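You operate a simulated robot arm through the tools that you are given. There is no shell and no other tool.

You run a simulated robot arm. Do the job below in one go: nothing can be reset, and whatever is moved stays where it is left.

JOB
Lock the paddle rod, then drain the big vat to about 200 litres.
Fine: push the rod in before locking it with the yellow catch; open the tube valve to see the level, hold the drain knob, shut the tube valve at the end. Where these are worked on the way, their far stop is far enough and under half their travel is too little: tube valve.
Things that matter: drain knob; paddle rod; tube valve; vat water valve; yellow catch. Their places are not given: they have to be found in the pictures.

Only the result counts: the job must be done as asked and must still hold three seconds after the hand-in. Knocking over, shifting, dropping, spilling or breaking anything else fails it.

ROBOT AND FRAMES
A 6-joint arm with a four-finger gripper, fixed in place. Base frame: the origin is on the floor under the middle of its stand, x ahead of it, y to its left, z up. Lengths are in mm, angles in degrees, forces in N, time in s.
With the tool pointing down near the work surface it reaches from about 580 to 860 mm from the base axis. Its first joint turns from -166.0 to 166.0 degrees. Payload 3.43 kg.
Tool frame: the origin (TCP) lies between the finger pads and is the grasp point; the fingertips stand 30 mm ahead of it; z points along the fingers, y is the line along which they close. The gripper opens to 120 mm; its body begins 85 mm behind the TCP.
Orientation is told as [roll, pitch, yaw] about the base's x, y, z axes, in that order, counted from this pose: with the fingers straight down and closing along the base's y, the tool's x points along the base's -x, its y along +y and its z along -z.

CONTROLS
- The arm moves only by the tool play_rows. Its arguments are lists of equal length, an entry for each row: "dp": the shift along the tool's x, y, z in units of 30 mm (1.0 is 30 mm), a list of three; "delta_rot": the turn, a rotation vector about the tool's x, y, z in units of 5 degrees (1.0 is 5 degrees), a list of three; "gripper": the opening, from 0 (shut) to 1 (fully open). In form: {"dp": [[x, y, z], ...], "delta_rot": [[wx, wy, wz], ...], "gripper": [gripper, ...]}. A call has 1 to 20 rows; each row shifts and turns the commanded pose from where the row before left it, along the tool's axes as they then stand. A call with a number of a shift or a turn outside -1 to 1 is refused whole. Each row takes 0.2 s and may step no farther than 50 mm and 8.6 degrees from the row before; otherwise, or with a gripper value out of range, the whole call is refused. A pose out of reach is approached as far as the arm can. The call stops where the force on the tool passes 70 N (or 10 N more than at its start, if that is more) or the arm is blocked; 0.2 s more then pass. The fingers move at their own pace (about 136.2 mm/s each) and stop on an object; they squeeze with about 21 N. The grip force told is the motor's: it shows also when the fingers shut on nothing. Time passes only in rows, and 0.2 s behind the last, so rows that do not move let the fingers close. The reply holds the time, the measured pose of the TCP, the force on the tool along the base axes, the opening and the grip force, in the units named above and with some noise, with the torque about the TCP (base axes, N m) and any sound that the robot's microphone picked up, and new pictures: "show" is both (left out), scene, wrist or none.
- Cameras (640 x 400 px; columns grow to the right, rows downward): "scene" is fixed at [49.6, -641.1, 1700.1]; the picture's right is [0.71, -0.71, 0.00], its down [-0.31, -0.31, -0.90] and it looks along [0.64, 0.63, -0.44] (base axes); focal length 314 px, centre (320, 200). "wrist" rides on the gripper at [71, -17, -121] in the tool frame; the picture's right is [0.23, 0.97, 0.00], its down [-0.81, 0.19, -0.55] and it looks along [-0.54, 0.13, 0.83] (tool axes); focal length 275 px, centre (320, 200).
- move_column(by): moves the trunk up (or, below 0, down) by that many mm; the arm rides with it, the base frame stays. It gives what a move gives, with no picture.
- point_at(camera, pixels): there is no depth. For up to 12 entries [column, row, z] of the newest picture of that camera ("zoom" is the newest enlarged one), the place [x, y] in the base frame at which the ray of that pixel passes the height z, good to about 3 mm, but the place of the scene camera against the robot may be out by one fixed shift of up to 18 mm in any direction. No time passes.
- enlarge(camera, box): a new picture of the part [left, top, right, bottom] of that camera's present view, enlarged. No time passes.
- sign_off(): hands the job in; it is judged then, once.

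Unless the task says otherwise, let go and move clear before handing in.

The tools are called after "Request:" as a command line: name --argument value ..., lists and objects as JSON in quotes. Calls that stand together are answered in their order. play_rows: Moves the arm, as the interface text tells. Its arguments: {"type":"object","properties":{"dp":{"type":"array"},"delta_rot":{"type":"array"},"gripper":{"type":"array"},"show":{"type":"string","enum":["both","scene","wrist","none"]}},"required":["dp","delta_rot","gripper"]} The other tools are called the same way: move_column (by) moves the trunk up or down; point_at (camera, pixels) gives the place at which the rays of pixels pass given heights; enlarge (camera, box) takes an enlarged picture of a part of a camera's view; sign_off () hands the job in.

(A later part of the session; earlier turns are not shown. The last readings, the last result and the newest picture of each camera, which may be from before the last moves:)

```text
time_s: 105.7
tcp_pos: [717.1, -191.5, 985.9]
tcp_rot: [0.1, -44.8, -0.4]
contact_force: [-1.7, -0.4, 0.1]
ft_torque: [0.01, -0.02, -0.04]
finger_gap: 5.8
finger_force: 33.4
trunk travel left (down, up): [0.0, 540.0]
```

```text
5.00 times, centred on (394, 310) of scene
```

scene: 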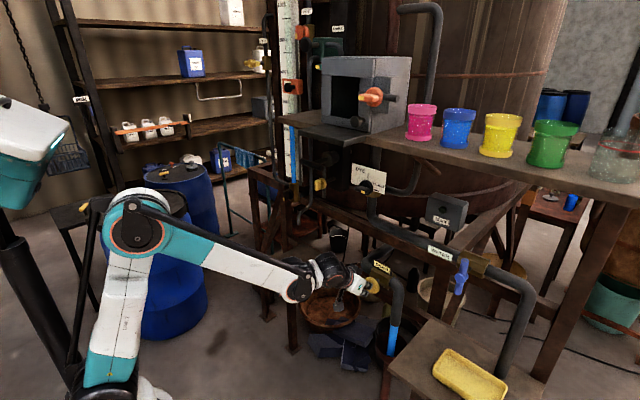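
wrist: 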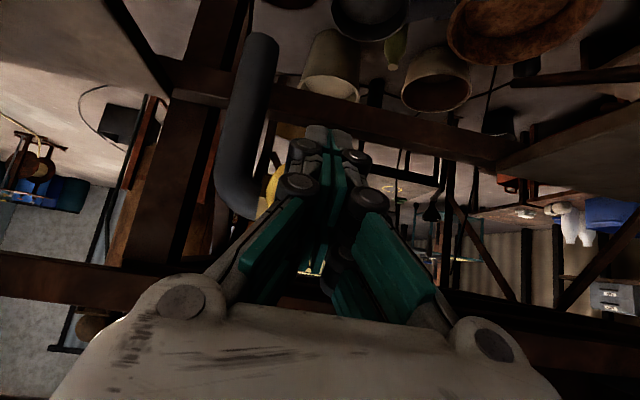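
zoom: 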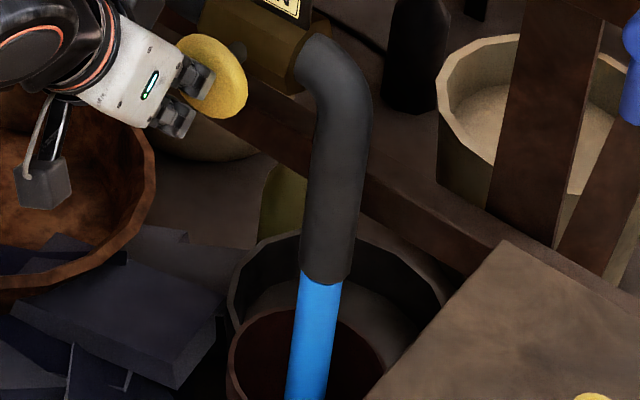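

The jet runs steadily into the bucket; the tube's top is still hidden behind the bench edge. I'll keep holding, 2 s at a time.

Request:
play_rows --dp '[[0, 0, 0], [0, 0, 0], [0, 0, 0], [0, 0, 0], [0, 0, 0], [0, 0, 0], [0, 0, 0], [0, 0, 0], [0, 0, 0], [0, 0, 0]]' --delta_rot '[[0, 0, 0], [0, 0, 0], [0, 0, 0], [0, 0, 0], [0, 0, 0], [0, 0, 0], [0, 0, 0], [0, 0, 0], [0, 0, 0], [0, 0, 0]]' --gripper '[0, 0, 0, 0, 0, 0, 0, 0, 0, 0]' --show "scene"

Request:
enlarge --camera "scene" --box '[250, 90, 346, 150]'

```text
time_s: 107.9
tcp_pos: [717.0, -191.8, 984.7]
tcp_rot: [0.2, -44.9, -0.4]
contact_force: [-2.6, -0.3, 0.3]
ft_torque: [-0.03, -0.02, 0.01]
finger_gap: 6.0
finger_force: 33.2
trunk travel left (down, up): [0.0, 540.0]
```

scene: 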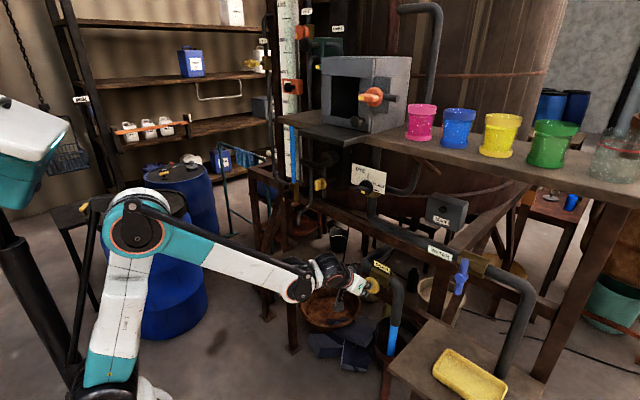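

```text
6.67 times, centred on (298, 120) of scene
```

zoom: 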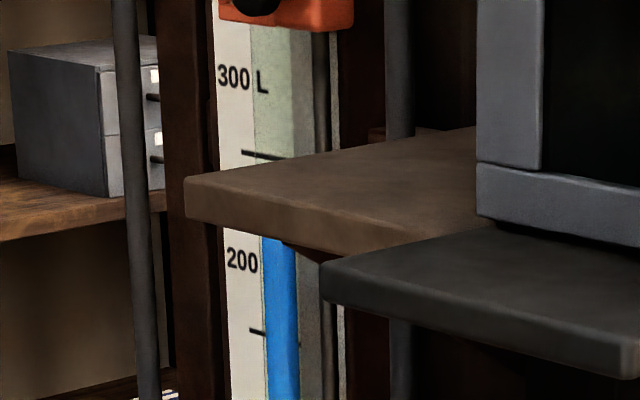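

No visible drop yet after ~3.5 s, so the rate is below about 8 L/s. I'll hold 3 s more.

Request:
play_rows --dp '[[0, 0, 0], [0, 0, 0], [0, 0, 0], [0, 0, 0], [0, 0, 0], [0, 0, 0], [0, 0, 0], [0, 0, 0], [0, 0, 0], [0, 0, 0], [0, 0, 0], [0, 0, 0], [0, 0, 0], [0, 0, 0]]' --delta_rot '[[0, 0, 0], [0, 0, 0], [0, 0, 0], [0, 0, 0], [0, 0, 0], [0, 0, 0], [0, 0, 0], [0, 0, 0], [0, 0, 0], [0, 0, 0], [0, 0, 0], [0, 0, 0], [0, 0, 0], [0, 0, 0]]' --gripper '[0, 0, 0, 0, 0, 0, 0, 0, 0, 0, 0, 0, 0, 0]' --show "scene"

Request:
enlarge --camera "scene" --box '[250, 90, 346, 150]'

```text
time_s: 110.9
tcp_pos: [717.4, -190.3, 984.8]
tcp_rot: [0.3, -45.0, -0.5]
contact_force: [-1.9, -0.1, 0.0]
ft_torque: [0.0, 0.06, 0.01]
finger_gap: 6.1
finger_force: 33.5
trunk travel left (down, up): [0.0, 540.0]
```

scene: 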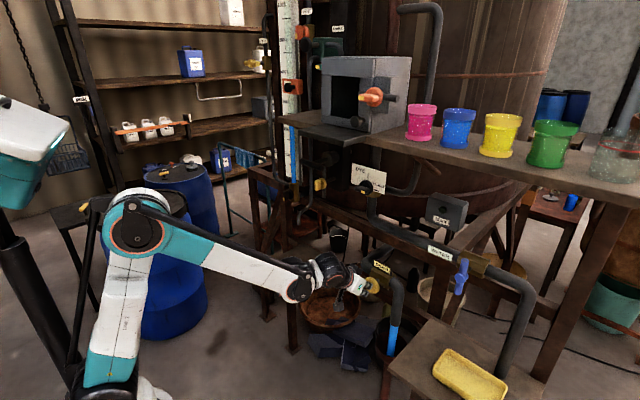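

```text
6.67 times, centred on (298, 120) of scene
```

zoom: 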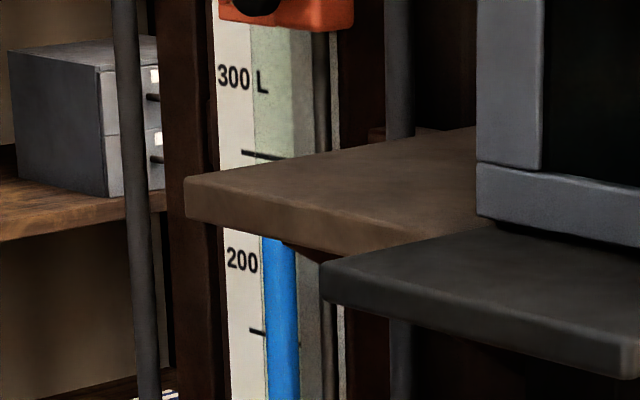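

Still hidden after 6.5 s (rate under ~5 L/s). I'll hold 4 s more.

Request:
play_rows --dp '[[0, 0, 0], [0, 0, 0], [0, 0, 0], [0, 0, 0], [0, 0, 0], [0, 0, 0], [0, 0, 0], [0, 0, 0], [0, 0, 0], [0, 0, 0], [0, 0, 0], [0, 0, 0], [0, 0, 0], [0, 0, 0], [0, 0, 0], [0, 0, 0], [0, 0, 0], [0, 0, 0], [0, 0, 0]]' --delta_rot '[[0, 0, 0], [0, 0, 0], [0, 0, 0], [0, 0, 0], [0, 0, 0], [0, 0, 0], [0, 0, 0], [0, 0, 0], [0, 0, 0], [0, 0, 0], [0, 0, 0], [0, 0, 0], [0, 0, 0], [0, 0, 0], [0, 0, 0], [0, 0, 0], [0, 0, 0], [0, 0, 0], [0, 0, 0]]' --gripper '[0, 0, 0, 0, 0, 0, 0, 0, 0, 0, 0, 0, 0, 0, 0, 0, 0, 0, 0]' --show "scene"

Request:
enlarge --camera "scene" --box '[250, 90, 346, 150]'

```text
time_s: 114.9
tcp_pos: [717.2, -191.2, 985.3]
tcp_rot: [0.3, -45.0, -0.3]
contact_force: [-2.6, -0.9, 0.5]
ft_torque: [0.04, 0.0, 0.01]
finger_gap: 6.0
finger_force: 34.0
trunk travel left (down, up): [0.0, 540.0]
```

scene: 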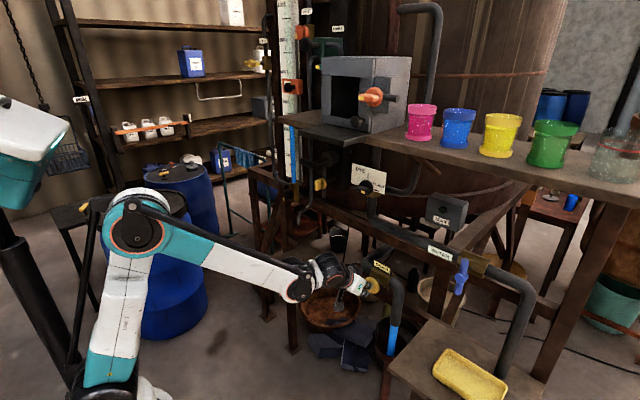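

```text
6.67 times, centred on (298, 120) of scene
```

zoom: 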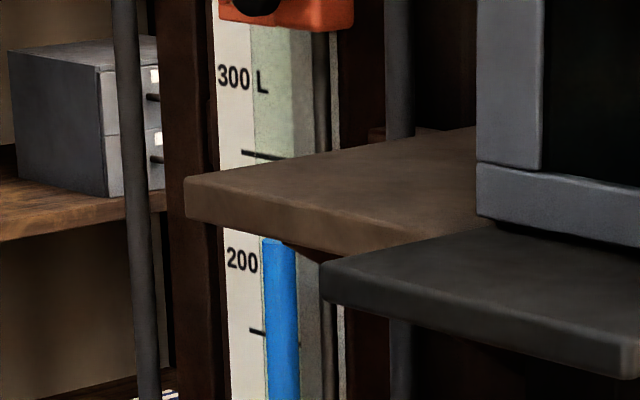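

The blue top just emerged below the bench edge at zoom (278,240), about 260 L. I'll hold another 4 s to measure the rate.

Request:
play_rows --dp '[[0, 0, 0], [0, 0, 0], [0, 0, 0], [0, 0, 0], [0, 0, 0], [0, 0, 0], [0, 0, 0], [0, 0, 0], [0, 0, 0], [0, 0, 0], [0, 0, 0], [0, 0, 0], [0, 0, 0], [0, 0, 0], [0, 0, 0], [0, 0, 0], [0, 0, 0], [0, 0, 0], [0, 0, 0]]' --delta_rot '[[0, 0, 0], [0, 0, 0], [0, 0, 0], [0, 0, 0], [0, 0, 0], [0, 0, 0], [0, 0, 0], [0, 0, 0], [0, 0, 0], [0, 0, 0], [0, 0, 0], [0, 0, 0], [0, 0, 0], [0, 0, 0], [0, 0, 0], [0, 0, 0], [0, 0, 0], [0, 0, 0], [0, 0, 0]]' --gripper '[0, 0, 0, 0, 0, 0, 0, 0, 0, 0, 0, 0, 0, 0, 0, 0, 0, 0, 0]' --show "scene"

Request:
enlarge --camera "scene" --box '[266, 110, 314, 140]'

```text
time_s: 118.9
tcp_pos: [718.0, -190.5, 984.4]
tcp_rot: [0.1, -45.0, -0.5]
contact_force: [-2.3, 0.1, 0.3]
ft_torque: [-0.04, -0.04, 0.04]
finger_gap: 6.1
finger_force: 33.4
trunk travel left (down, up): [0.0, 540.0]
```

scene: 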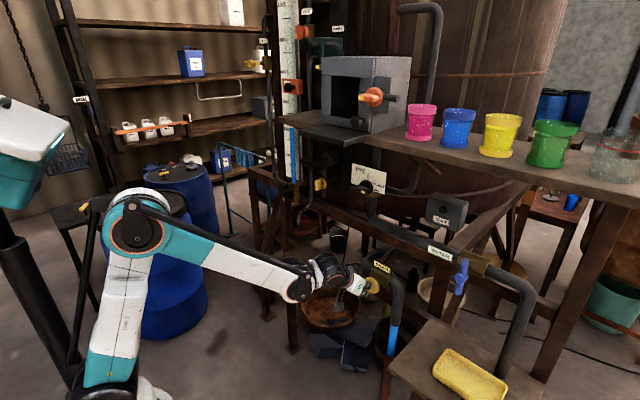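

```text
13.33 times, centred on (290, 125) of scene
```

zoom: 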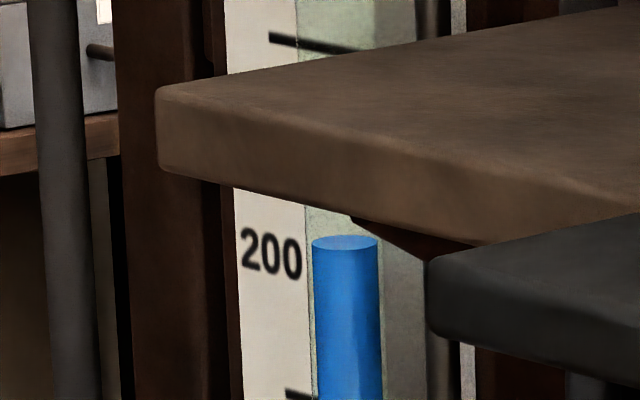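

The level top is at scene row 128.2 now (zoom (345,243)), falling about 0.57 px/s; by my geometry 200 L corresponds to roughly row 143–146. I'll hold on, checking regularly.

Request:
play_rows --dp '[[0, 0, 0], [0, 0, 0], [0, 0, 0], [0, 0, 0], [0, 0, 0], [0, 0, 0], [0, 0, 0], [0, 0, 0], [0, 0, 0], [0, 0, 0], [0, 0, 0], [0, 0, 0], [0, 0, 0], [0, 0, 0], [0, 0, 0], [0, 0, 0], [0, 0, 0], [0, 0, 0], [0, 0, 0], [0, 0, 0]]' --delta_rot '[[0, 0, 0], [0, 0, 0], [0, 0, 0], [0, 0, 0], [0, 0, 0], [0, 0, 0], [0, 0, 0], [0, 0, 0], [0, 0, 0], [0, 0, 0], [0, 0, 0], [0, 0, 0], [0, 0, 0], [0, 0, 0], [0, 0, 0], [0, 0, 0], [0, 0, 0], [0, 0, 0], [0, 0, 0], [0, 0, 0]]' --gripper '[0, 0, 0, 0, 0, 0, 0, 0, 0, 0, 0, 0, 0, 0, 0, 0, 0, 0, 0, 0]' --show "scene"

Request:
enlarge --camera "scene" --box '[266, 120, 314, 150]'

```text
time_s: 123.1
tcp_pos: [718.1, -190.0, 985.2]
tcp_rot: [0.2, -45.0, -0.4]
contact_force: [-2.2, -0.2, 0.3]
ft_torque: [0.03, 0.02, 0.02]
finger_gap: 6.0
finger_force: 33.3
trunk travel left (down, up): [0.0, 540.0]
```

scene: 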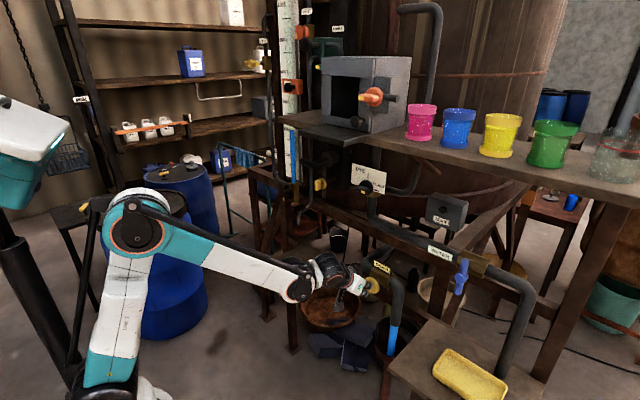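

```text
13.33 times, centred on (290, 135) of scene
```

zoom: 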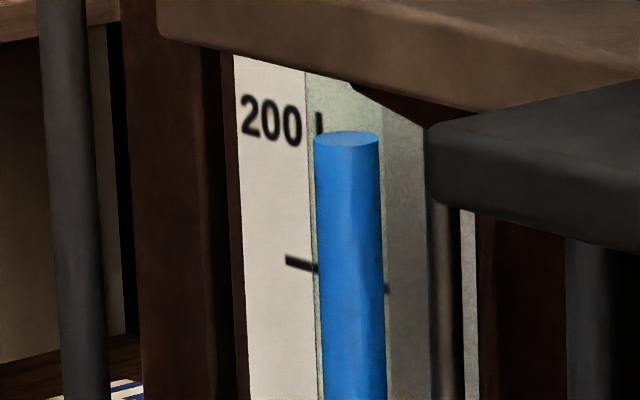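

The level has dropped to about 247 L (top at scene row 130.4); recalibrating with the wrist views, 200 L should sit at row ≈143.7, and the rate is about 1.9 L/s. I'll keep holding.

Request:
play_rows --dp '[[0, 0, 0], [0, 0, 0], [0, 0, 0], [0, 0, 0], [0, 0, 0], [0, 0, 0], [0, 0, 0], [0, 0, 0], [0, 0, 0], [0, 0, 0], [0, 0, 0], [0, 0, 0], [0, 0, 0], [0, 0, 0], [0, 0, 0], [0, 0, 0], [0, 0, 0], [0, 0, 0], [0, 0, 0], [0, 0, 0]]' --delta_rot '[[0, 0, 0], [0, 0, 0], [0, 0, 0], [0, 0, 0], [0, 0, 0], [0, 0, 0], [0, 0, 0], [0, 0, 0], [0, 0, 0], [0, 0, 0], [0, 0, 0], [0, 0, 0], [0, 0, 0], [0, 0, 0], [0, 0, 0], [0, 0, 0], [0, 0, 0], [0, 0, 0], [0, 0, 0], [0, 0, 0]]' --gripper '[0, 0, 0, 0, 0, 0, 0, 0, 0, 0, 0, 0, 0, 0, 0, 0, 0, 0, 0, 0]' --show "none"

Request:
play_rows --dp '[[0, 0, 0], [0, 0, 0], [0, 0, 0], [0, 0, 0], [0, 0, 0], [0, 0, 0], [0, 0, 0], [0, 0, 0], [0, 0, 0], [0, 0, 0], [0, 0, 0], [0, 0, 0], [0, 0, 0], [0, 0, 0], [0, 0, 0], [0, 0, 0], [0, 0, 0], [0, 0, 0], [0, 0, 0], [0, 0, 0]]' --delta_rot '[[0, 0, 0], [0, 0, 0], [0, 0, 0], [0, 0, 0], [0, 0, 0], [0, 0, 0], [0, 0, 0], [0, 0, 0], [0, 0, 0], [0, 0, 0], [0, 0, 0], [0, 0, 0], [0, 0, 0], [0, 0, 0], [0, 0, 0], [0, 0, 0], [0, 0, 0], [0, 0, 0], [0, 0, 0], [0, 0, 0]]' --gripper '[0, 0, 0, 0, 0, 0, 0, 0, 0, 0, 0, 0, 0, 0, 0, 0, 0, 0, 0, 0]' --show "scene"

Request:
enlarge --camera "scene" --box '[266, 120, 314, 150]'

```text
time_s: 127.3
tcp_pos: [717.7, -190.4, 985.3]
tcp_rot: [0.2, -44.9, -0.4]
contact_force: [-2.7, 0.9, 0.6]
ft_torque: [0.02, 0.01, -0.01]
finger_gap: 5.9
finger_force: 33.1
trunk travel left (down, up): [0.0, 540.0]
```

```text
time_s: 131.5
tcp_pos: [717.8, -191.4, 985.5]
tcp_rot: [0.2, -45.0, -0.5]
contact_force: [-2.8, -0.2, 1.0]
ft_torque: [0.01, 0.0, -0.03]
finger_gap: 6.0
finger_force: 33.2
trunk travel left (down, up): [0.0, 540.0]
```

scene: 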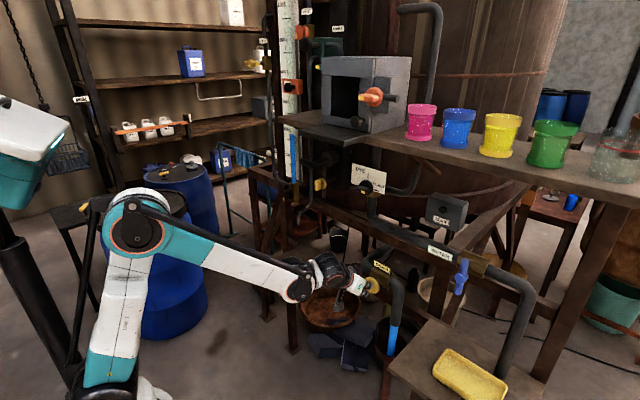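

```text
13.33 times, centred on (290, 135) of scene
```

zoom: 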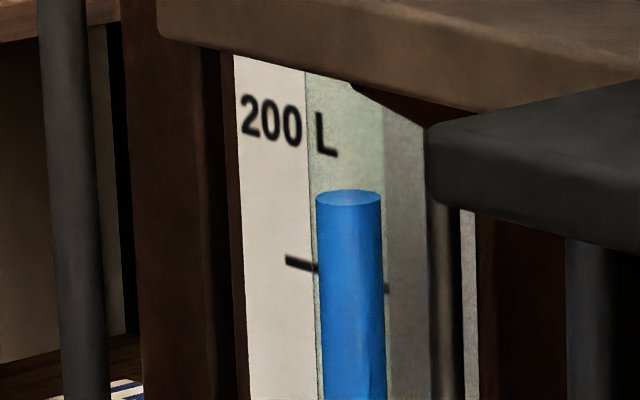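

Now at row 134.85, about 231 L, still ~1.87 L/s. About 16.8 s remain; I'll hold 8.4 s more and re-read.

Request:
play_rows --dp '[[0, 0, 0], [0, 0, 0], [0, 0, 0], [0, 0, 0], [0, 0, 0], [0, 0, 0], [0, 0, 0], [0, 0, 0], [0, 0, 0], [0, 0, 0], [0, 0, 0], [0, 0, 0], [0, 0, 0], [0, 0, 0], [0, 0, 0], [0, 0, 0], [0, 0, 0], [0, 0, 0], [0, 0, 0], [0, 0, 0]]' --delta_rot '[[0, 0, 0], [0, 0, 0], [0, 0, 0], [0, 0, 0], [0, 0, 0], [0, 0, 0], [0, 0, 0], [0, 0, 0], [0, 0, 0], [0, 0, 0], [0, 0, 0], [0, 0, 0], [0, 0, 0], [0, 0, 0], [0, 0, 0], [0, 0, 0], [0, 0, 0], [0, 0, 0], [0, 0, 0], [0, 0, 0]]' --gripper '[0, 0, 0, 0, 0, 0, 0, 0, 0, 0, 0, 0, 0, 0, 0, 0, 0, 0, 0, 0]' --show "none"

Request:
play_rows --dp '[[0, 0, 0], [0, 0, 0], [0, 0, 0], [0, 0, 0], [0, 0, 0], [0, 0, 0], [0, 0, 0], [0, 0, 0], [0, 0, 0], [0, 0, 0], [0, 0, 0], [0, 0, 0], [0, 0, 0], [0, 0, 0], [0, 0, 0], [0, 0, 0], [0, 0, 0], [0, 0, 0], [0, 0, 0], [0, 0, 0]]' --delta_rot '[[0, 0, 0], [0, 0, 0], [0, 0, 0], [0, 0, 0], [0, 0, 0], [0, 0, 0], [0, 0, 0], [0, 0, 0], [0, 0, 0], [0, 0, 0], [0, 0, 0], [0, 0, 0], [0, 0, 0], [0, 0, 0], [0, 0, 0], [0, 0, 0], [0, 0, 0], [0, 0, 0], [0, 0, 0], [0, 0, 0]]' --gripper '[0, 0, 0, 0, 0, 0, 0, 0, 0, 0, 0, 0, 0, 0, 0, 0, 0, 0, 0, 0]' --show "scene"

Request:
enlarge --camera "scene" --box '[266, 125, 314, 155]'

```text
time_s: 135.7
tcp_pos: [717.6, -190.8, 985.5]
tcp_rot: [0.2, -45.0, -0.4]
contact_force: [-2.3, 0.2, 0.9]
ft_torque: [-0.01, 0.01, 0.03]
finger_gap: 6.0
finger_force: 33.8
trunk travel left (down, up): [0.0, 540.0]
```

```text
time_s: 139.9
tcp_pos: [717.4, -190.7, 985.1]
tcp_rot: [0.2, -45.0, -0.3]
contact_force: [-2.7, -0.2, 1.1]
ft_torque: [0.02, 0.01, 0.0]
finger_gap: 5.9
finger_force: 33.1
trunk travel left (down, up): [0.0, 540.0]
```

scene: 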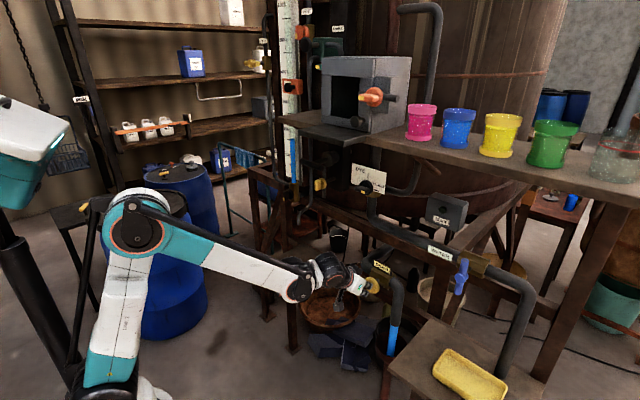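

```text
13.33 times, centred on (290, 140) of scene
```

zoom: 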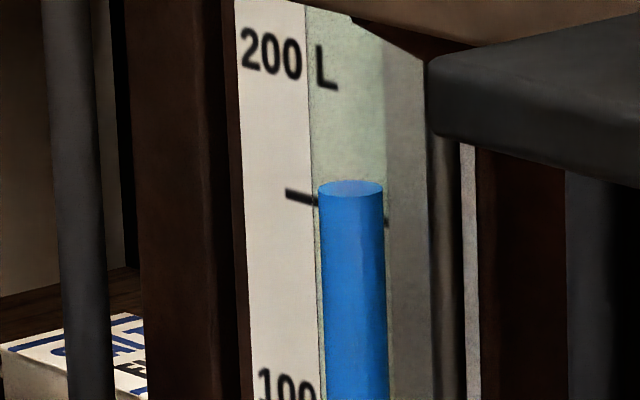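

Row 139.1 now: about 216 L by the corrected geometry (visually just above the 200 tick). I'll hold 4.2 s more and look again.

Request:
play_rows --dp '[[0, 0, 0], [0, 0, 0], [0, 0, 0], [0, 0, 0], [0, 0, 0], [0, 0, 0], [0, 0, 0], [0, 0, 0], [0, 0, 0], [0, 0, 0], [0, 0, 0], [0, 0, 0], [0, 0, 0], [0, 0, 0], [0, 0, 0], [0, 0, 0], [0, 0, 0], [0, 0, 0], [0, 0, 0], [0, 0, 0]]' --delta_rot '[[0, 0, 0], [0, 0, 0], [0, 0, 0], [0, 0, 0], [0, 0, 0], [0, 0, 0], [0, 0, 0], [0, 0, 0], [0, 0, 0], [0, 0, 0], [0, 0, 0], [0, 0, 0], [0, 0, 0], [0, 0, 0], [0, 0, 0], [0, 0, 0], [0, 0, 0], [0, 0, 0], [0, 0, 0], [0, 0, 0]]' --gripper '[0, 0, 0, 0, 0, 0, 0, 0, 0, 0, 0, 0, 0, 0, 0, 0, 0, 0, 0, 0]' --show "scene"

Request:
enlarge --camera "scene" --box '[266, 125, 314, 155]'

```text
time_s: 144.1
tcp_pos: [717.6, -189.8, 985.0]
tcp_rot: [0.2, -45.0, -0.5]
contact_force: [-2.4, 0.3, -0.5]
ft_torque: [-0.03, 0.01, 0.04]
finger_gap: 5.9
finger_force: 33.0
trunk travel left (down, up): [0.0, 540.0]
```

scene: 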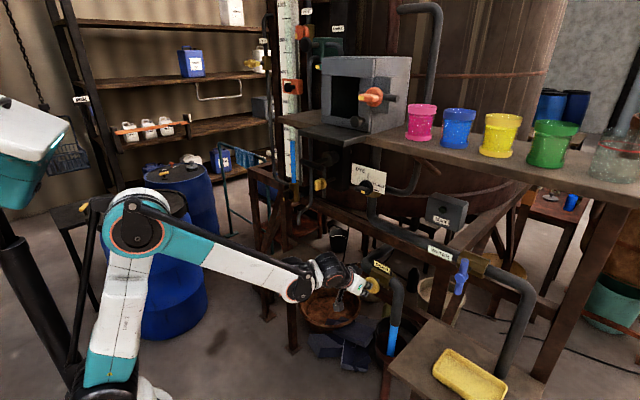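

```text
13.33 times, centred on (290, 140) of scene
```

zoom: 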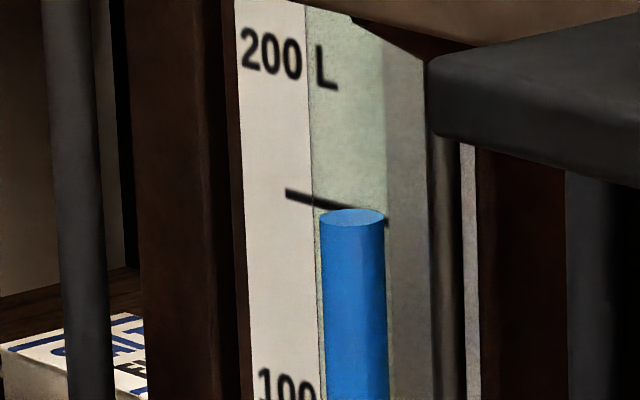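

The top is now at row 141.3: about 208 L corrected, visually level with the 200 tick. I'll hold ~2.6 s more, then pull straight back off the knob.

Request:
play_rows --dp '[[0, 0, 0], [0, 0, 0], [0, 0, 0], [0, 0, 0], [0, 0, 0], [0, 0, 0], [0, 0, 0], [0, 0, 0], [0, 0, 0], [0, 0, 0], [0, 0, 0], [0, 0, 0], [0.3, 0, -0.3], [0.3, 0, -0.3], [0.25, 0, -0.25], [0.25, 0, -0.25], [0, 0, 0]]' --delta_rot '[[0, 0, 0], [0, 0, 0], [0, 0, 0], [0, 0, 0], [0, 0, 0], [0, 0, 0], [0, 0, 0], [0, 0, 0], [0, 0, 0], [0, 0, 0], [0, 0, 0], [0, 0, 0], [0, 0, 0], [0, 0, 0], [0, 0, 0], [0, 0, 0], [0, 0, 0]]' --gripper '[0, 0, 0, 0, 0, 0, 0, 0, 0, 0, 0, 0, 0, 0, 0, 0, 0]' --show "scene"

Request:
enlarge --camera "scene" --box '[266, 125, 314, 155]'

Request:
enlarge --camera "scene" --box '[330, 250, 458, 330]'

```text
time_s: 147.7
tcp_pos: [670.8, -190.0, 985.2]
tcp_rot: [0.2, -45.1, -0.4]
contact_force: [0.1, -0.4, 0.2]
ft_torque: [0.06, -0.01, -0.02]
finger_gap: 0.3
finger_force: 33.2
trunk travel left (down, up): [0.0, 540.0]
```

scene: 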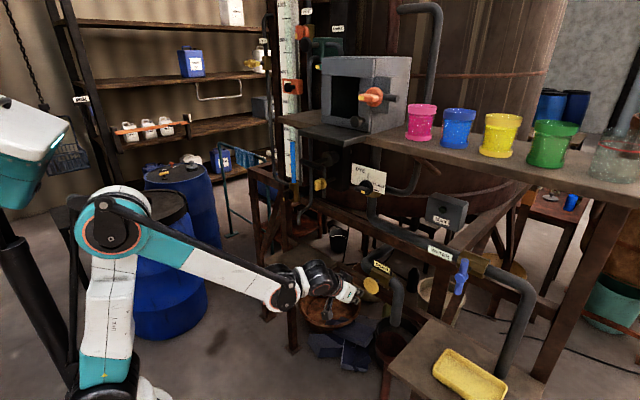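

```text
13.33 times, centred on (290, 140) of scene
```

zoom: 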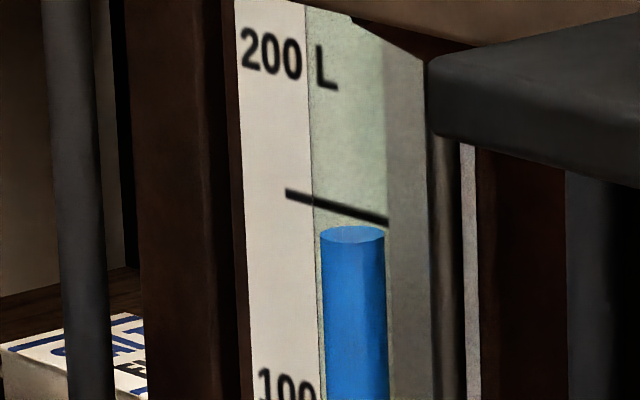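

```text
5.00 times, centred on (394, 290) of scene
```

zoom: 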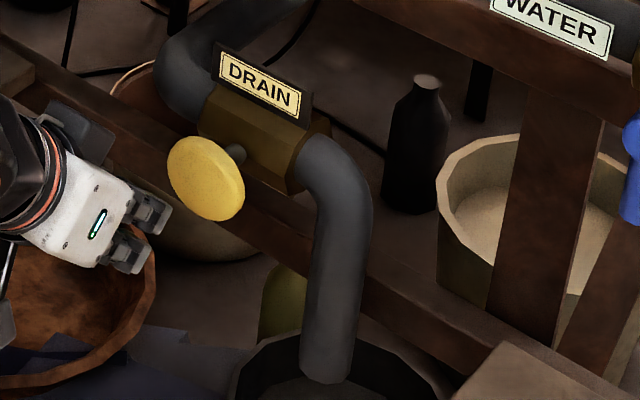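

Flow has stopped (no jet at the pipe) and the knob has sprung back; the level is at row 142.55, about 204 L corrected. I'll rise back the way I came.

Request:
play_rows --dp '[[-0.356, 0, -0.415], [-0.356, 0, -0.415], [-0.356, 0, -0.415], [-0.356, 0, -0.415], [-0.356, 0, -0.415], [-0.356, 0, -0.415], [-0.356, 0, -0.415], [-0.356, 0, -0.415], [-0.356, 0, -0.415], [-0.356, 0, -0.415], [-0.356, 0, -0.415], [-0.356, 0, -0.415], [-0.356, 0, -0.415], [-0.356, 0, -0.415], [-0.356, 0, -0.415], [-0.356, 0, -0.415], [0, 0, 0]]' --delta_rot '[[0, 0, 0], [0, 0, 0], [0, 0, 0], [0, 0, 0], [0, 0, 0], [0, 0, 0], [0, 0, 0], [0, 0, 0], [0, 0, 0], [0, 0, 0], [0, 0, 0], [0, 0, 0], [0, 0, 0], [0, 0, 0], [0, 0, 0], [0, 0, 0], [0, 0, 0]]' --gripper '[0.05, 0.05, 0.05, 0.05, 0.05, 0.05, 0.05, 0.05, 0.05, 0.05, 0.05, 0.05, 0.05, 0.05, 0.05, 0.05, 0.05]' --show "none"

Request:
play_rows --dp '[[0, 0.3, 0], [0, 0.4, 0], [0, 0.4, 0], [0, 0.4, 0], [0, 0.4, 0], [0, 0.4, 0], [0, 0.4, 0], [0, 0.4, 0], [0, 0.4, 0], [0, 0.4, 0], [0, 0.4, 0], [0, 0.4, 0], [0, 0.4, 0], [0, 0.4, 0], [0, 0.4, 0], [0, 0.4, 0], [0, 0.4, 0], [0, 0.4, 0], [0, 0.3, 0], [0, 0, 0]]' --delta_rot '[[0, 0, 0], [0, 0, 0], [0, 0, 0], [0, 0, 0], [0, 0, 0], [0, 0, 0], [0, 0, 0], [0, 0, 0], [0, 0, 0], [0, 0, 0], [0, 0, 0], [0, 0, 0], [0, 0, 0], [0, 0, 0], [0, 0, 0], [0, 0, 0], [0, 0, 0], [0, 0, 0], [0, 0, 0], [0, 0, 0]]' --gripper '[0.05, 0.05, 0.05, 0.05, 0.05, 0.05, 0.05, 0.05, 0.05, 0.05, 0.05, 0.05, 0.05, 0.05, 0.05, 0.05, 0.05, 0.05, 0.05, 0.05]' --show "scene"

```text
time_s: 151.3
tcp_pos: [654.4, -193.5, 1247.1]
tcp_rot: [0.2, -45.0, -0.4]
contact_force: [0.2, 0.4, 0.0]
ft_torque: [-0.02, 0.0, -0.01]
finger_gap: 6.1
finger_force: 0.0
trunk travel left (down, up): [0.0, 540.0]
```

```text
time_s: 155.5
tcp_pos: [653.0, 30.7, 1246.4]
tcp_rot: [0.2, -45.0, -0.3]
contact_force: [0.6, 0.1, 0.3]
ft_torque: [0.02, 0.04, -0.01]
finger_gap: 6.1
finger_force: 0.0
trunk travel left (down, up): [0.0, 540.0]
```

scene: 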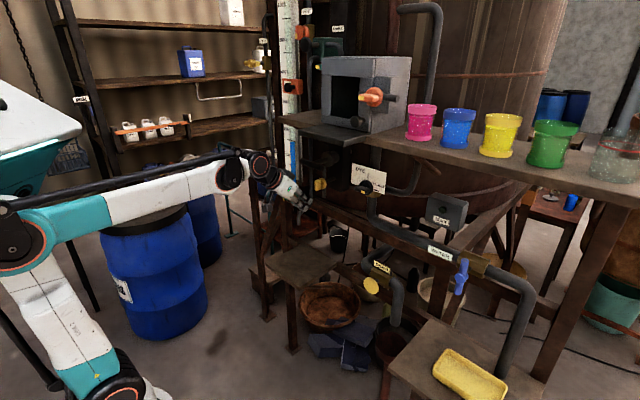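

Path clear at (653,31,1246). I'll bring the tool horizontal near (608,85,1336) and start rolling to −90° so the wrist camera can read the scale at level height.

Request:
play_rows --dp '[[-0.118, 0.2, -0.353], [-0.148, 0.2, -0.342], [-0.177, 0.2, -0.328], [-0.205, 0.2, -0.311], [-0.231, 0.2, -0.292], [-0.256, 0.2, -0.271], [-0.278, 0.2, -0.247], [-0.299, 0.2, -0.222], [-0.317, 0.2, -0.195], [0, 0, 0], [0, 0, 0], [0, 0, 0], [0, 0, 0], [0, 0, 0], [0, 0, 0], [0, 0, 0], [0, 0, 0], [0, 0, 0], [0, 0, 0], [0, 0, 0]]' --delta_rot '[[0, -1, 0], [0, -1, 0], [0, -1, 0], [0, -1, 0], [0, -1, 0], [0, -1, 0], [0, -1, 0], [0, -1, 0], [0, -1, 0], [0, 0, 0], [0, 0, -0.9], [0, 0, -0.9], [0, 0, -0.9], [0, 0, -0.9], [0, 0, -0.9], [0, 0, -0.9], [0, 0, -0.9], [0, 0, -0.9], [0, 0, -0.9], [0, 0, -0.9]]' --gripper '[0.05, 0.05, 0.05, 0.05, 0.05, 0.05, 0.05, 0.05, 0.05, 0.05, 0.05, 0.05, 0.05, 0.05, 0.05, 0.05, 0.05, 0.05, 0.05, 0.05]' --show "none"

Request:
play_rows --dp '[[0, 0, 0], [0, 0, 0], [0, 0, 0], [0, 0, 0], [0, 0, 0], [0, 0, 0], [0, 0, 0], [0, 0, 0], [0, 0, 0], [0, 0, 0]]' --delta_rot '[[0, 0, -0.9], [0, 0, -0.9], [0, 0, -0.9], [0, 0, -0.9], [0, 0, -0.9], [0, 0, -0.9], [0, 0, -0.9], [0, 0, -0.9], [0, 0, -0.9], [0, 0, -0.9]]' --gripper '[0.05, 0.05, 0.05, 0.05, 0.05, 0.05, 0.05, 0.05, 0.05, 0.05]' --show "both"

Request:
enlarge --camera "wrist" --box '[180, 130, 420, 280]'

```text
time_s: 159.7
tcp_pos: [608.6, 84.7, 1337.7]
tcp_rot: [-90.0, -45.1, 89.8]
contact_force: [-0.8, -0.1, 0.2]
ft_torque: [0.02, 0.03, 0.0]
finger_gap: 6.2
finger_force: 0.1
trunk travel left (down, up): [0.0, 540.0]
```

```text
time_s: 161.9
tcp_pos: [608.6, 84.9, 1336.9]
tcp_rot: [-90.0, 0.0, 89.8]
contact_force: [-0.2, -0.5, 0.4]
ft_torque: [0.0, -0.02, -0.03]
finger_gap: 6.2
finger_force: 0.1
trunk travel left (down, up): [0.0, 540.0]
```

scene: 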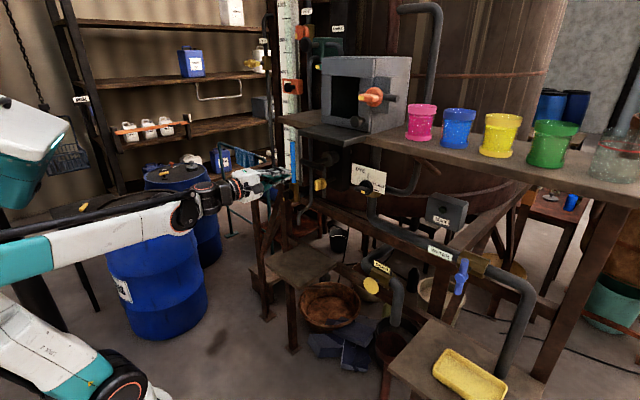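
wrist: 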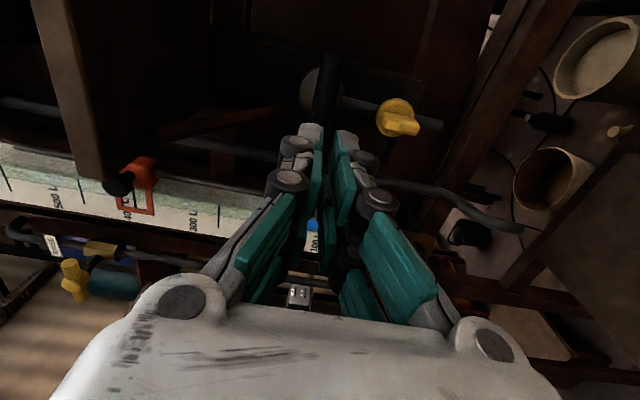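

```text
2.67 times, centred on (300, 205) of wrist
```

zoom: 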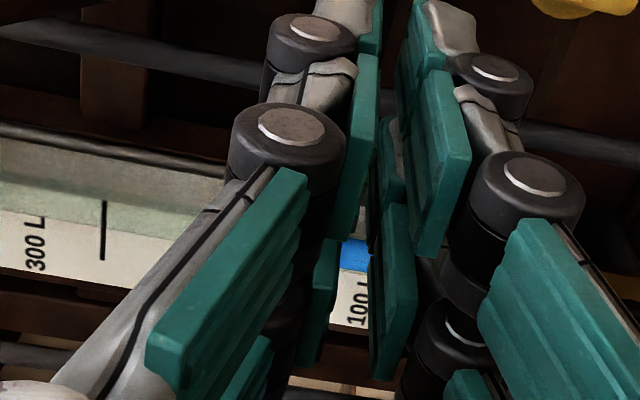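

The closed fingers hide the 200 mark; I'll open them fully to see through.

Request:
play_rows --dp '[[0, 0, 0], [0, 0, 0], [0, 0, 0]]' --delta_rot '[[0, 0, 0], [0, 0, 0], [0, 0, 0]]' --gripper '[0.5, 1, 1]' --show "wrist"

Request:
enlarge --camera "wrist" --box '[180, 130, 420, 280]'

```text
time_s: 162.7
tcp_pos: [608.6, 85.0, 1337.5]
tcp_rot: [-89.9, 0.0, 89.8]
contact_force: [0.1, 0.3, 0.3]
ft_torque: [0.0, -0.02, -0.01]
finger_gap: 119.7
finger_force: 0.0
trunk travel left (down, up): [0.0, 540.0]
```

wrist: 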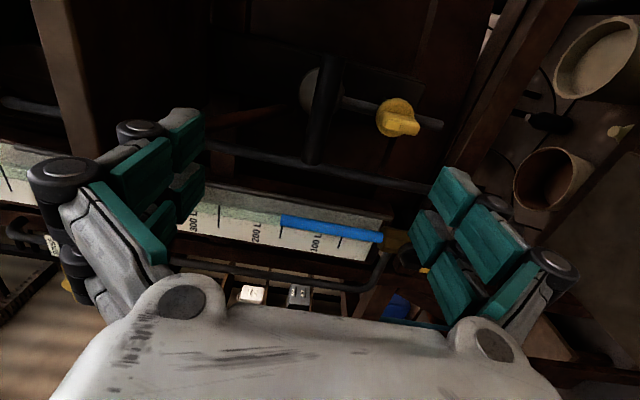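

```text
2.67 times, centred on (300, 205) of wrist
```

zoom: 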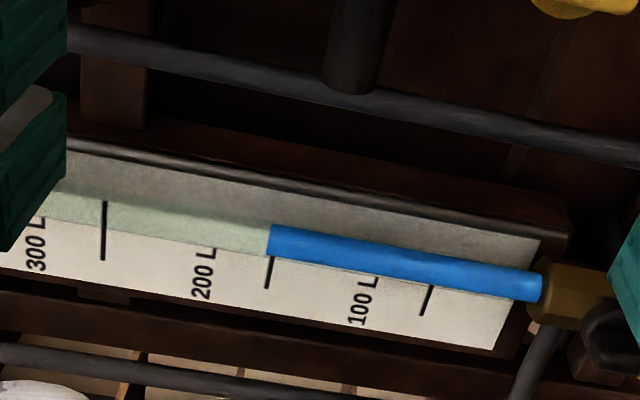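

Seen level-on, the blue top lines up exactly with the 200 L tick (both at zoom column 269). Now I'll return to the tube valve to shut it: first traverse to in front of it.

Request:
play_rows --dp '[[-0.423, 0.42, 0.05], [-0.423, 0.42, 0.05], [-0.423, 0.42, 0.05], [-0.423, 0.42, 0.05], [-0.423, 0.42, 0.05], [-0.423, 0.42, 0.05], [-0.423, 0.42, 0.05], [-0.423, 0.42, 0.05], [-0.423, 0.42, 0.05], [-0.423, 0.42, 0.05], [-0.423, 0.42, 0.05], [-0.423, 0.42, 0.05], [-0.423, 0.42, 0.05], [-0.423, 0.42, 0.05], [-0.423, 0.42, 0.05], [-0.423, 0.42, 0.05], [0, 0, 0]]' --delta_rot '[[0, 0, 0], [0, 0, 0], [0, 0, 0], [0, 0, 0], [0, 0, 0], [0, 0, 0], [0, 0, 0], [0, 0, 0], [0, 0, 0], [0, 0, 0], [0, 0, 0], [0, 0, 0], [0, 0, 0], [0, 0, 0], [0, 0, 0], [0, 0, 0], [0, 0, 0]]' --gripper '[0.5, 0.35, 0.35, 0.35, 0.35, 0.35, 0.35, 0.35, 0.35, 0.35, 0.35, 0.35, 0.35, 0.35, 0.35, 0.35, 0.35]' --show "scene"

Request:
play_rows --dp '[[0, 0, 0], [0, 0, 0], [0, 0, 0], [0, 0, 0], [0, 0, 0], [0, 0, 0], [0, 0, 0], [0, 0, 0], [0, 0, 0], [0, 0, 0], [0, 0, 0], [0, 0, 0], [0, 0, 0], [0, 0, 0], [0, 0, 0], [0, 0, 0], [0, 0, 0], [0, 0, 0], [0, 0, 0]]' --delta_rot '[[0, 0, -1], [0, 0, -1], [0, 0, -1], [0, 0, -1], [0, 0, -1], [0, 0, -1], [0, 0, -1], [0, 0, -1], [0, 0, -1], [0, 0, -1], [0, 0, -1], [0, 0, -1], [0, 0, -1], [0, 0, -1], [0, 0, -1], [0, 0, -1], [0, 0, -1], [0, 0, -1], [0, 0, 0]]' --gripper '[0.35, 0.35, 0.35, 0.35, 0.35, 0.35, 0.35, 0.35, 0.35, 0.35, 0.35, 0.35, 0.35, 0.35, 0.35, 0.35, 0.35, 0.35, 0.35]' --show "both"

Request:
enlarge --camera "wrist" --box '[200, 50, 440, 200]'

```text
time_s: 166.3
tcp_pos: [634.6, 288.0, 1138.2]
tcp_rot: [-90.0, -0.2, 89.9]
contact_force: [0.2, -0.1, -0.5]
ft_torque: [0.01, 0.01, 0.0]
finger_gap: 42.1
finger_force: 0.1
trunk travel left (down, up): [0.0, 540.0]
```

scene: 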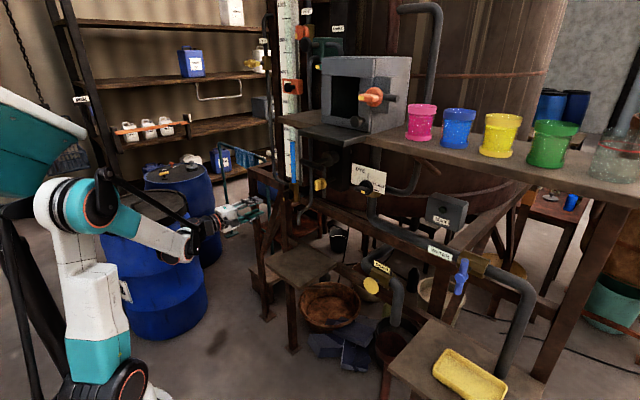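

```text
time_s: 170.3
tcp_pos: [634.1, 288.4, 1135.9]
tcp_rot: [-99.2, 89.9, 80.6]
contact_force: [0.4, 0.4, -0.4]
ft_torque: [-0.01, 0.02, 0.04]
finger_gap: 42.0
finger_force: 0.0
trunk travel left (down, up): [0.0, 540.0]
```

scene: 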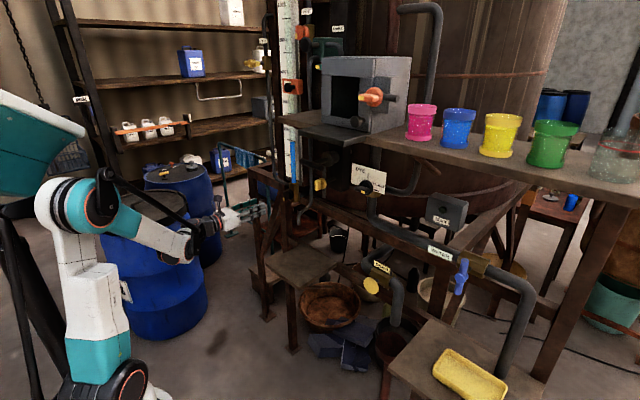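
wrist: 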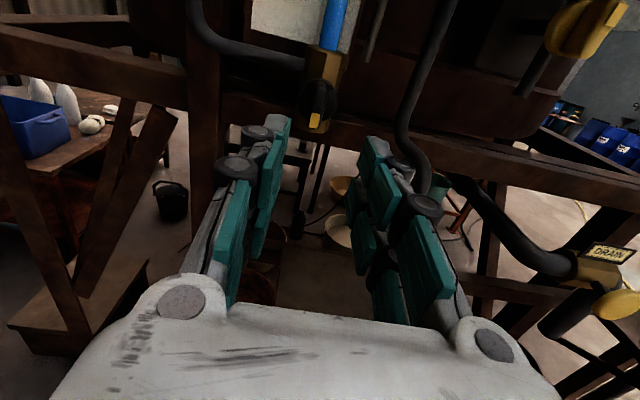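

```text
2.67 times, centred on (320, 125) of wrist
```

zoom: 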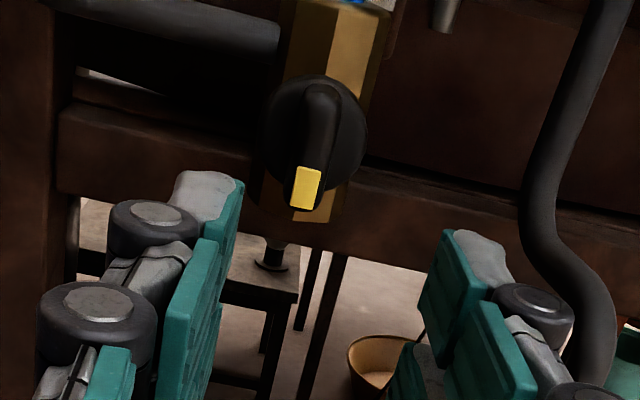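

Aligned at (634,288,1136) with the knob's ridge vertical, pointer down, at wrist (318,110). I'll advance 84 mm and check alignment.

Request:
play_rows --dp '[[0, -0.02, 0.4], [0, 0, 0.4], [0, 0, 0.4], [0, 0, 0.4], [0, 0, 0.4], [0, 0, 0.4], [0, 0, 0.4], [0, 0, 0]]' --delta_rot '[[0, 0, 0], [0, 0, 0], [0, 0, 0], [0, 0, 0], [0, 0, 0], [0, 0, 0], [0, 0, 0], [0, 0, 0]]' --gripper '[0.35, 0.35, 0.35, 0.35, 0.35, 0.35, 0.27, 0.27]' --show "both"

Request:
enlarge --camera "wrist" --box '[200, 50, 440, 200]'

Request:
enlarge --camera "scene" --box '[230, 155, 326, 215]'

```text
time_s: 172.1
tcp_pos: [718.8, 287.5, 1134.2]
tcp_rot: [-88.2, 89.9, 91.4]
contact_force: [-0.3, 0.0, -0.3]
ft_torque: [-0.05, -0.01, -0.02]
finger_gap: 32.2
finger_force: 0.0
trunk travel left (down, up): [0.0, 540.0]
```

scene: 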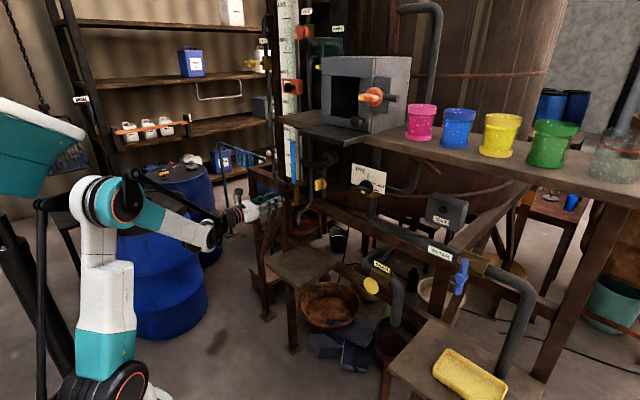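
wrist: 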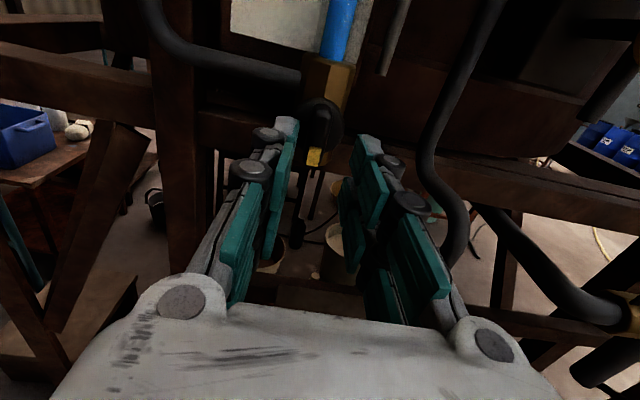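

```text
2.67 times, centred on (320, 125) of wrist
```

zoom: 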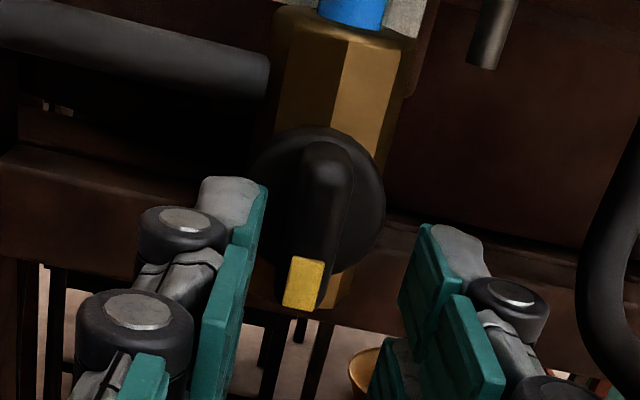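

```text
6.67 times, centred on (278, 185) of scene
```

zoom: 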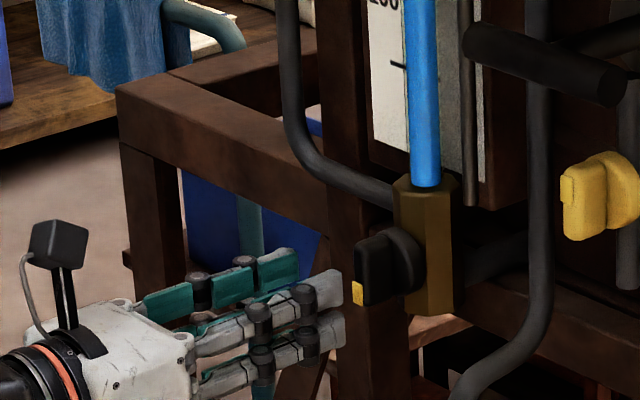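

Alignment looks right. I'll advance to x≈756 with small trims and then close on the ridge.

Request:
play_rows --dp '[[0.04, -0.05, 0.28], [0, 0, 0.28], [0, 0, 0.28], [0, 0, 0.25], [0, 0, 0.13], [0, 0, 0], [0, 0, 0], [0, 0, 0], [0, 0, 0]]' --delta_rot '[[0, 0, 0], [0, 0, 0], [0, 0, 0], [0, 0, 0], [0, 0, 0], [0, 0, 0], [0, 0, 0], [0, 0, 0], [0, 0, 0]]' --gripper '[0.27, 0.27, 0.27, 0.27, 0.27, 0.27, 0, 0, 0]' --show "both"

Request:
enlarge --camera "scene" --box '[230, 155, 326, 215]'

```text
time_s: 174.1
tcp_pos: [754.1, 290.0, 1136.8]
tcp_rot: [-96.9, 89.8, 83.0]
contact_force: [3.1, 5.7, 3.3]
ft_torque: [0.0, 0.0, 0.1]
finger_gap: 14.6
finger_force: 45.1
trunk travel left (down, up): [0.0, 540.0]
```

scene: 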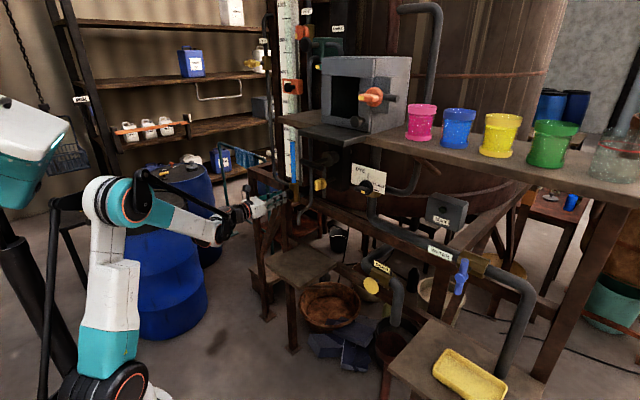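
wrist: 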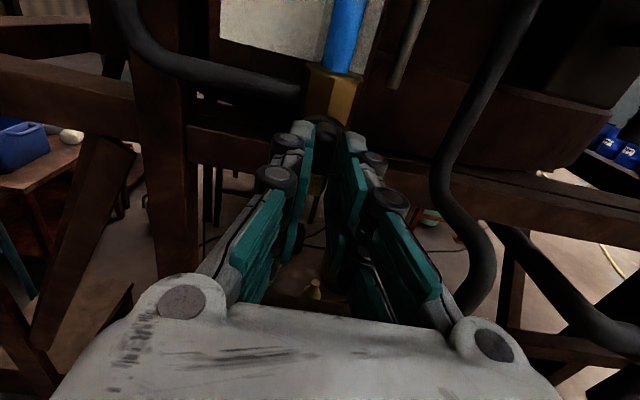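

```text
6.67 times, centred on (278, 185) of scene
```

zoom: 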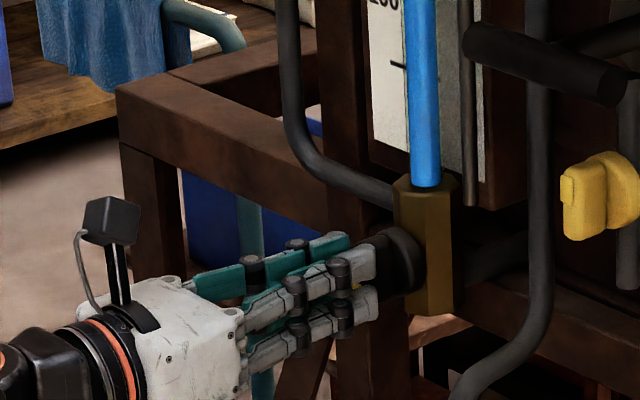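

Gripped (gap 14.6 mm, low forces). I'll turn it back toward closed: 44° first.

Request:
play_rows --dp '[[0, 0, 0], [0, 0, 0], [0, 0, 0], [0, 0, 0], [0, 0, 0], [0, 0, 0], [0, 0, 0], [0, 0, 0], [0, 0, 0], [0, 0, 0], [0, 0, 0], [0, 0, 0]]' --delta_rot '[[0, 0, 0.8], [0, 0, 0.8], [0, 0, 0.8], [0, 0, 0.8], [0, 0, 0.8], [0, 0, 0.8], [0, 0, 0.8], [0, 0, 0.8], [0, 0, 0.8], [0, 0, 0.8], [0, 0, 0.8], [0, 0, 0]]' --gripper '[0, 0, 0, 0, 0, 0, 0, 0, 0, 0, 0, 0]' --show "none"

```text
time_s: 176.7
tcp_pos: [753.4, 288.9, 1136.5]
tcp_rot: [-90.0, 45.8, 89.7]
contact_force: [-1.1, -3.1, -4.7]
ft_torque: [0.01, 0.34, 0.12]
finger_gap: 14.6
finger_force: 45.3
trunk travel left (down, up): [0.0, 540.0]
```

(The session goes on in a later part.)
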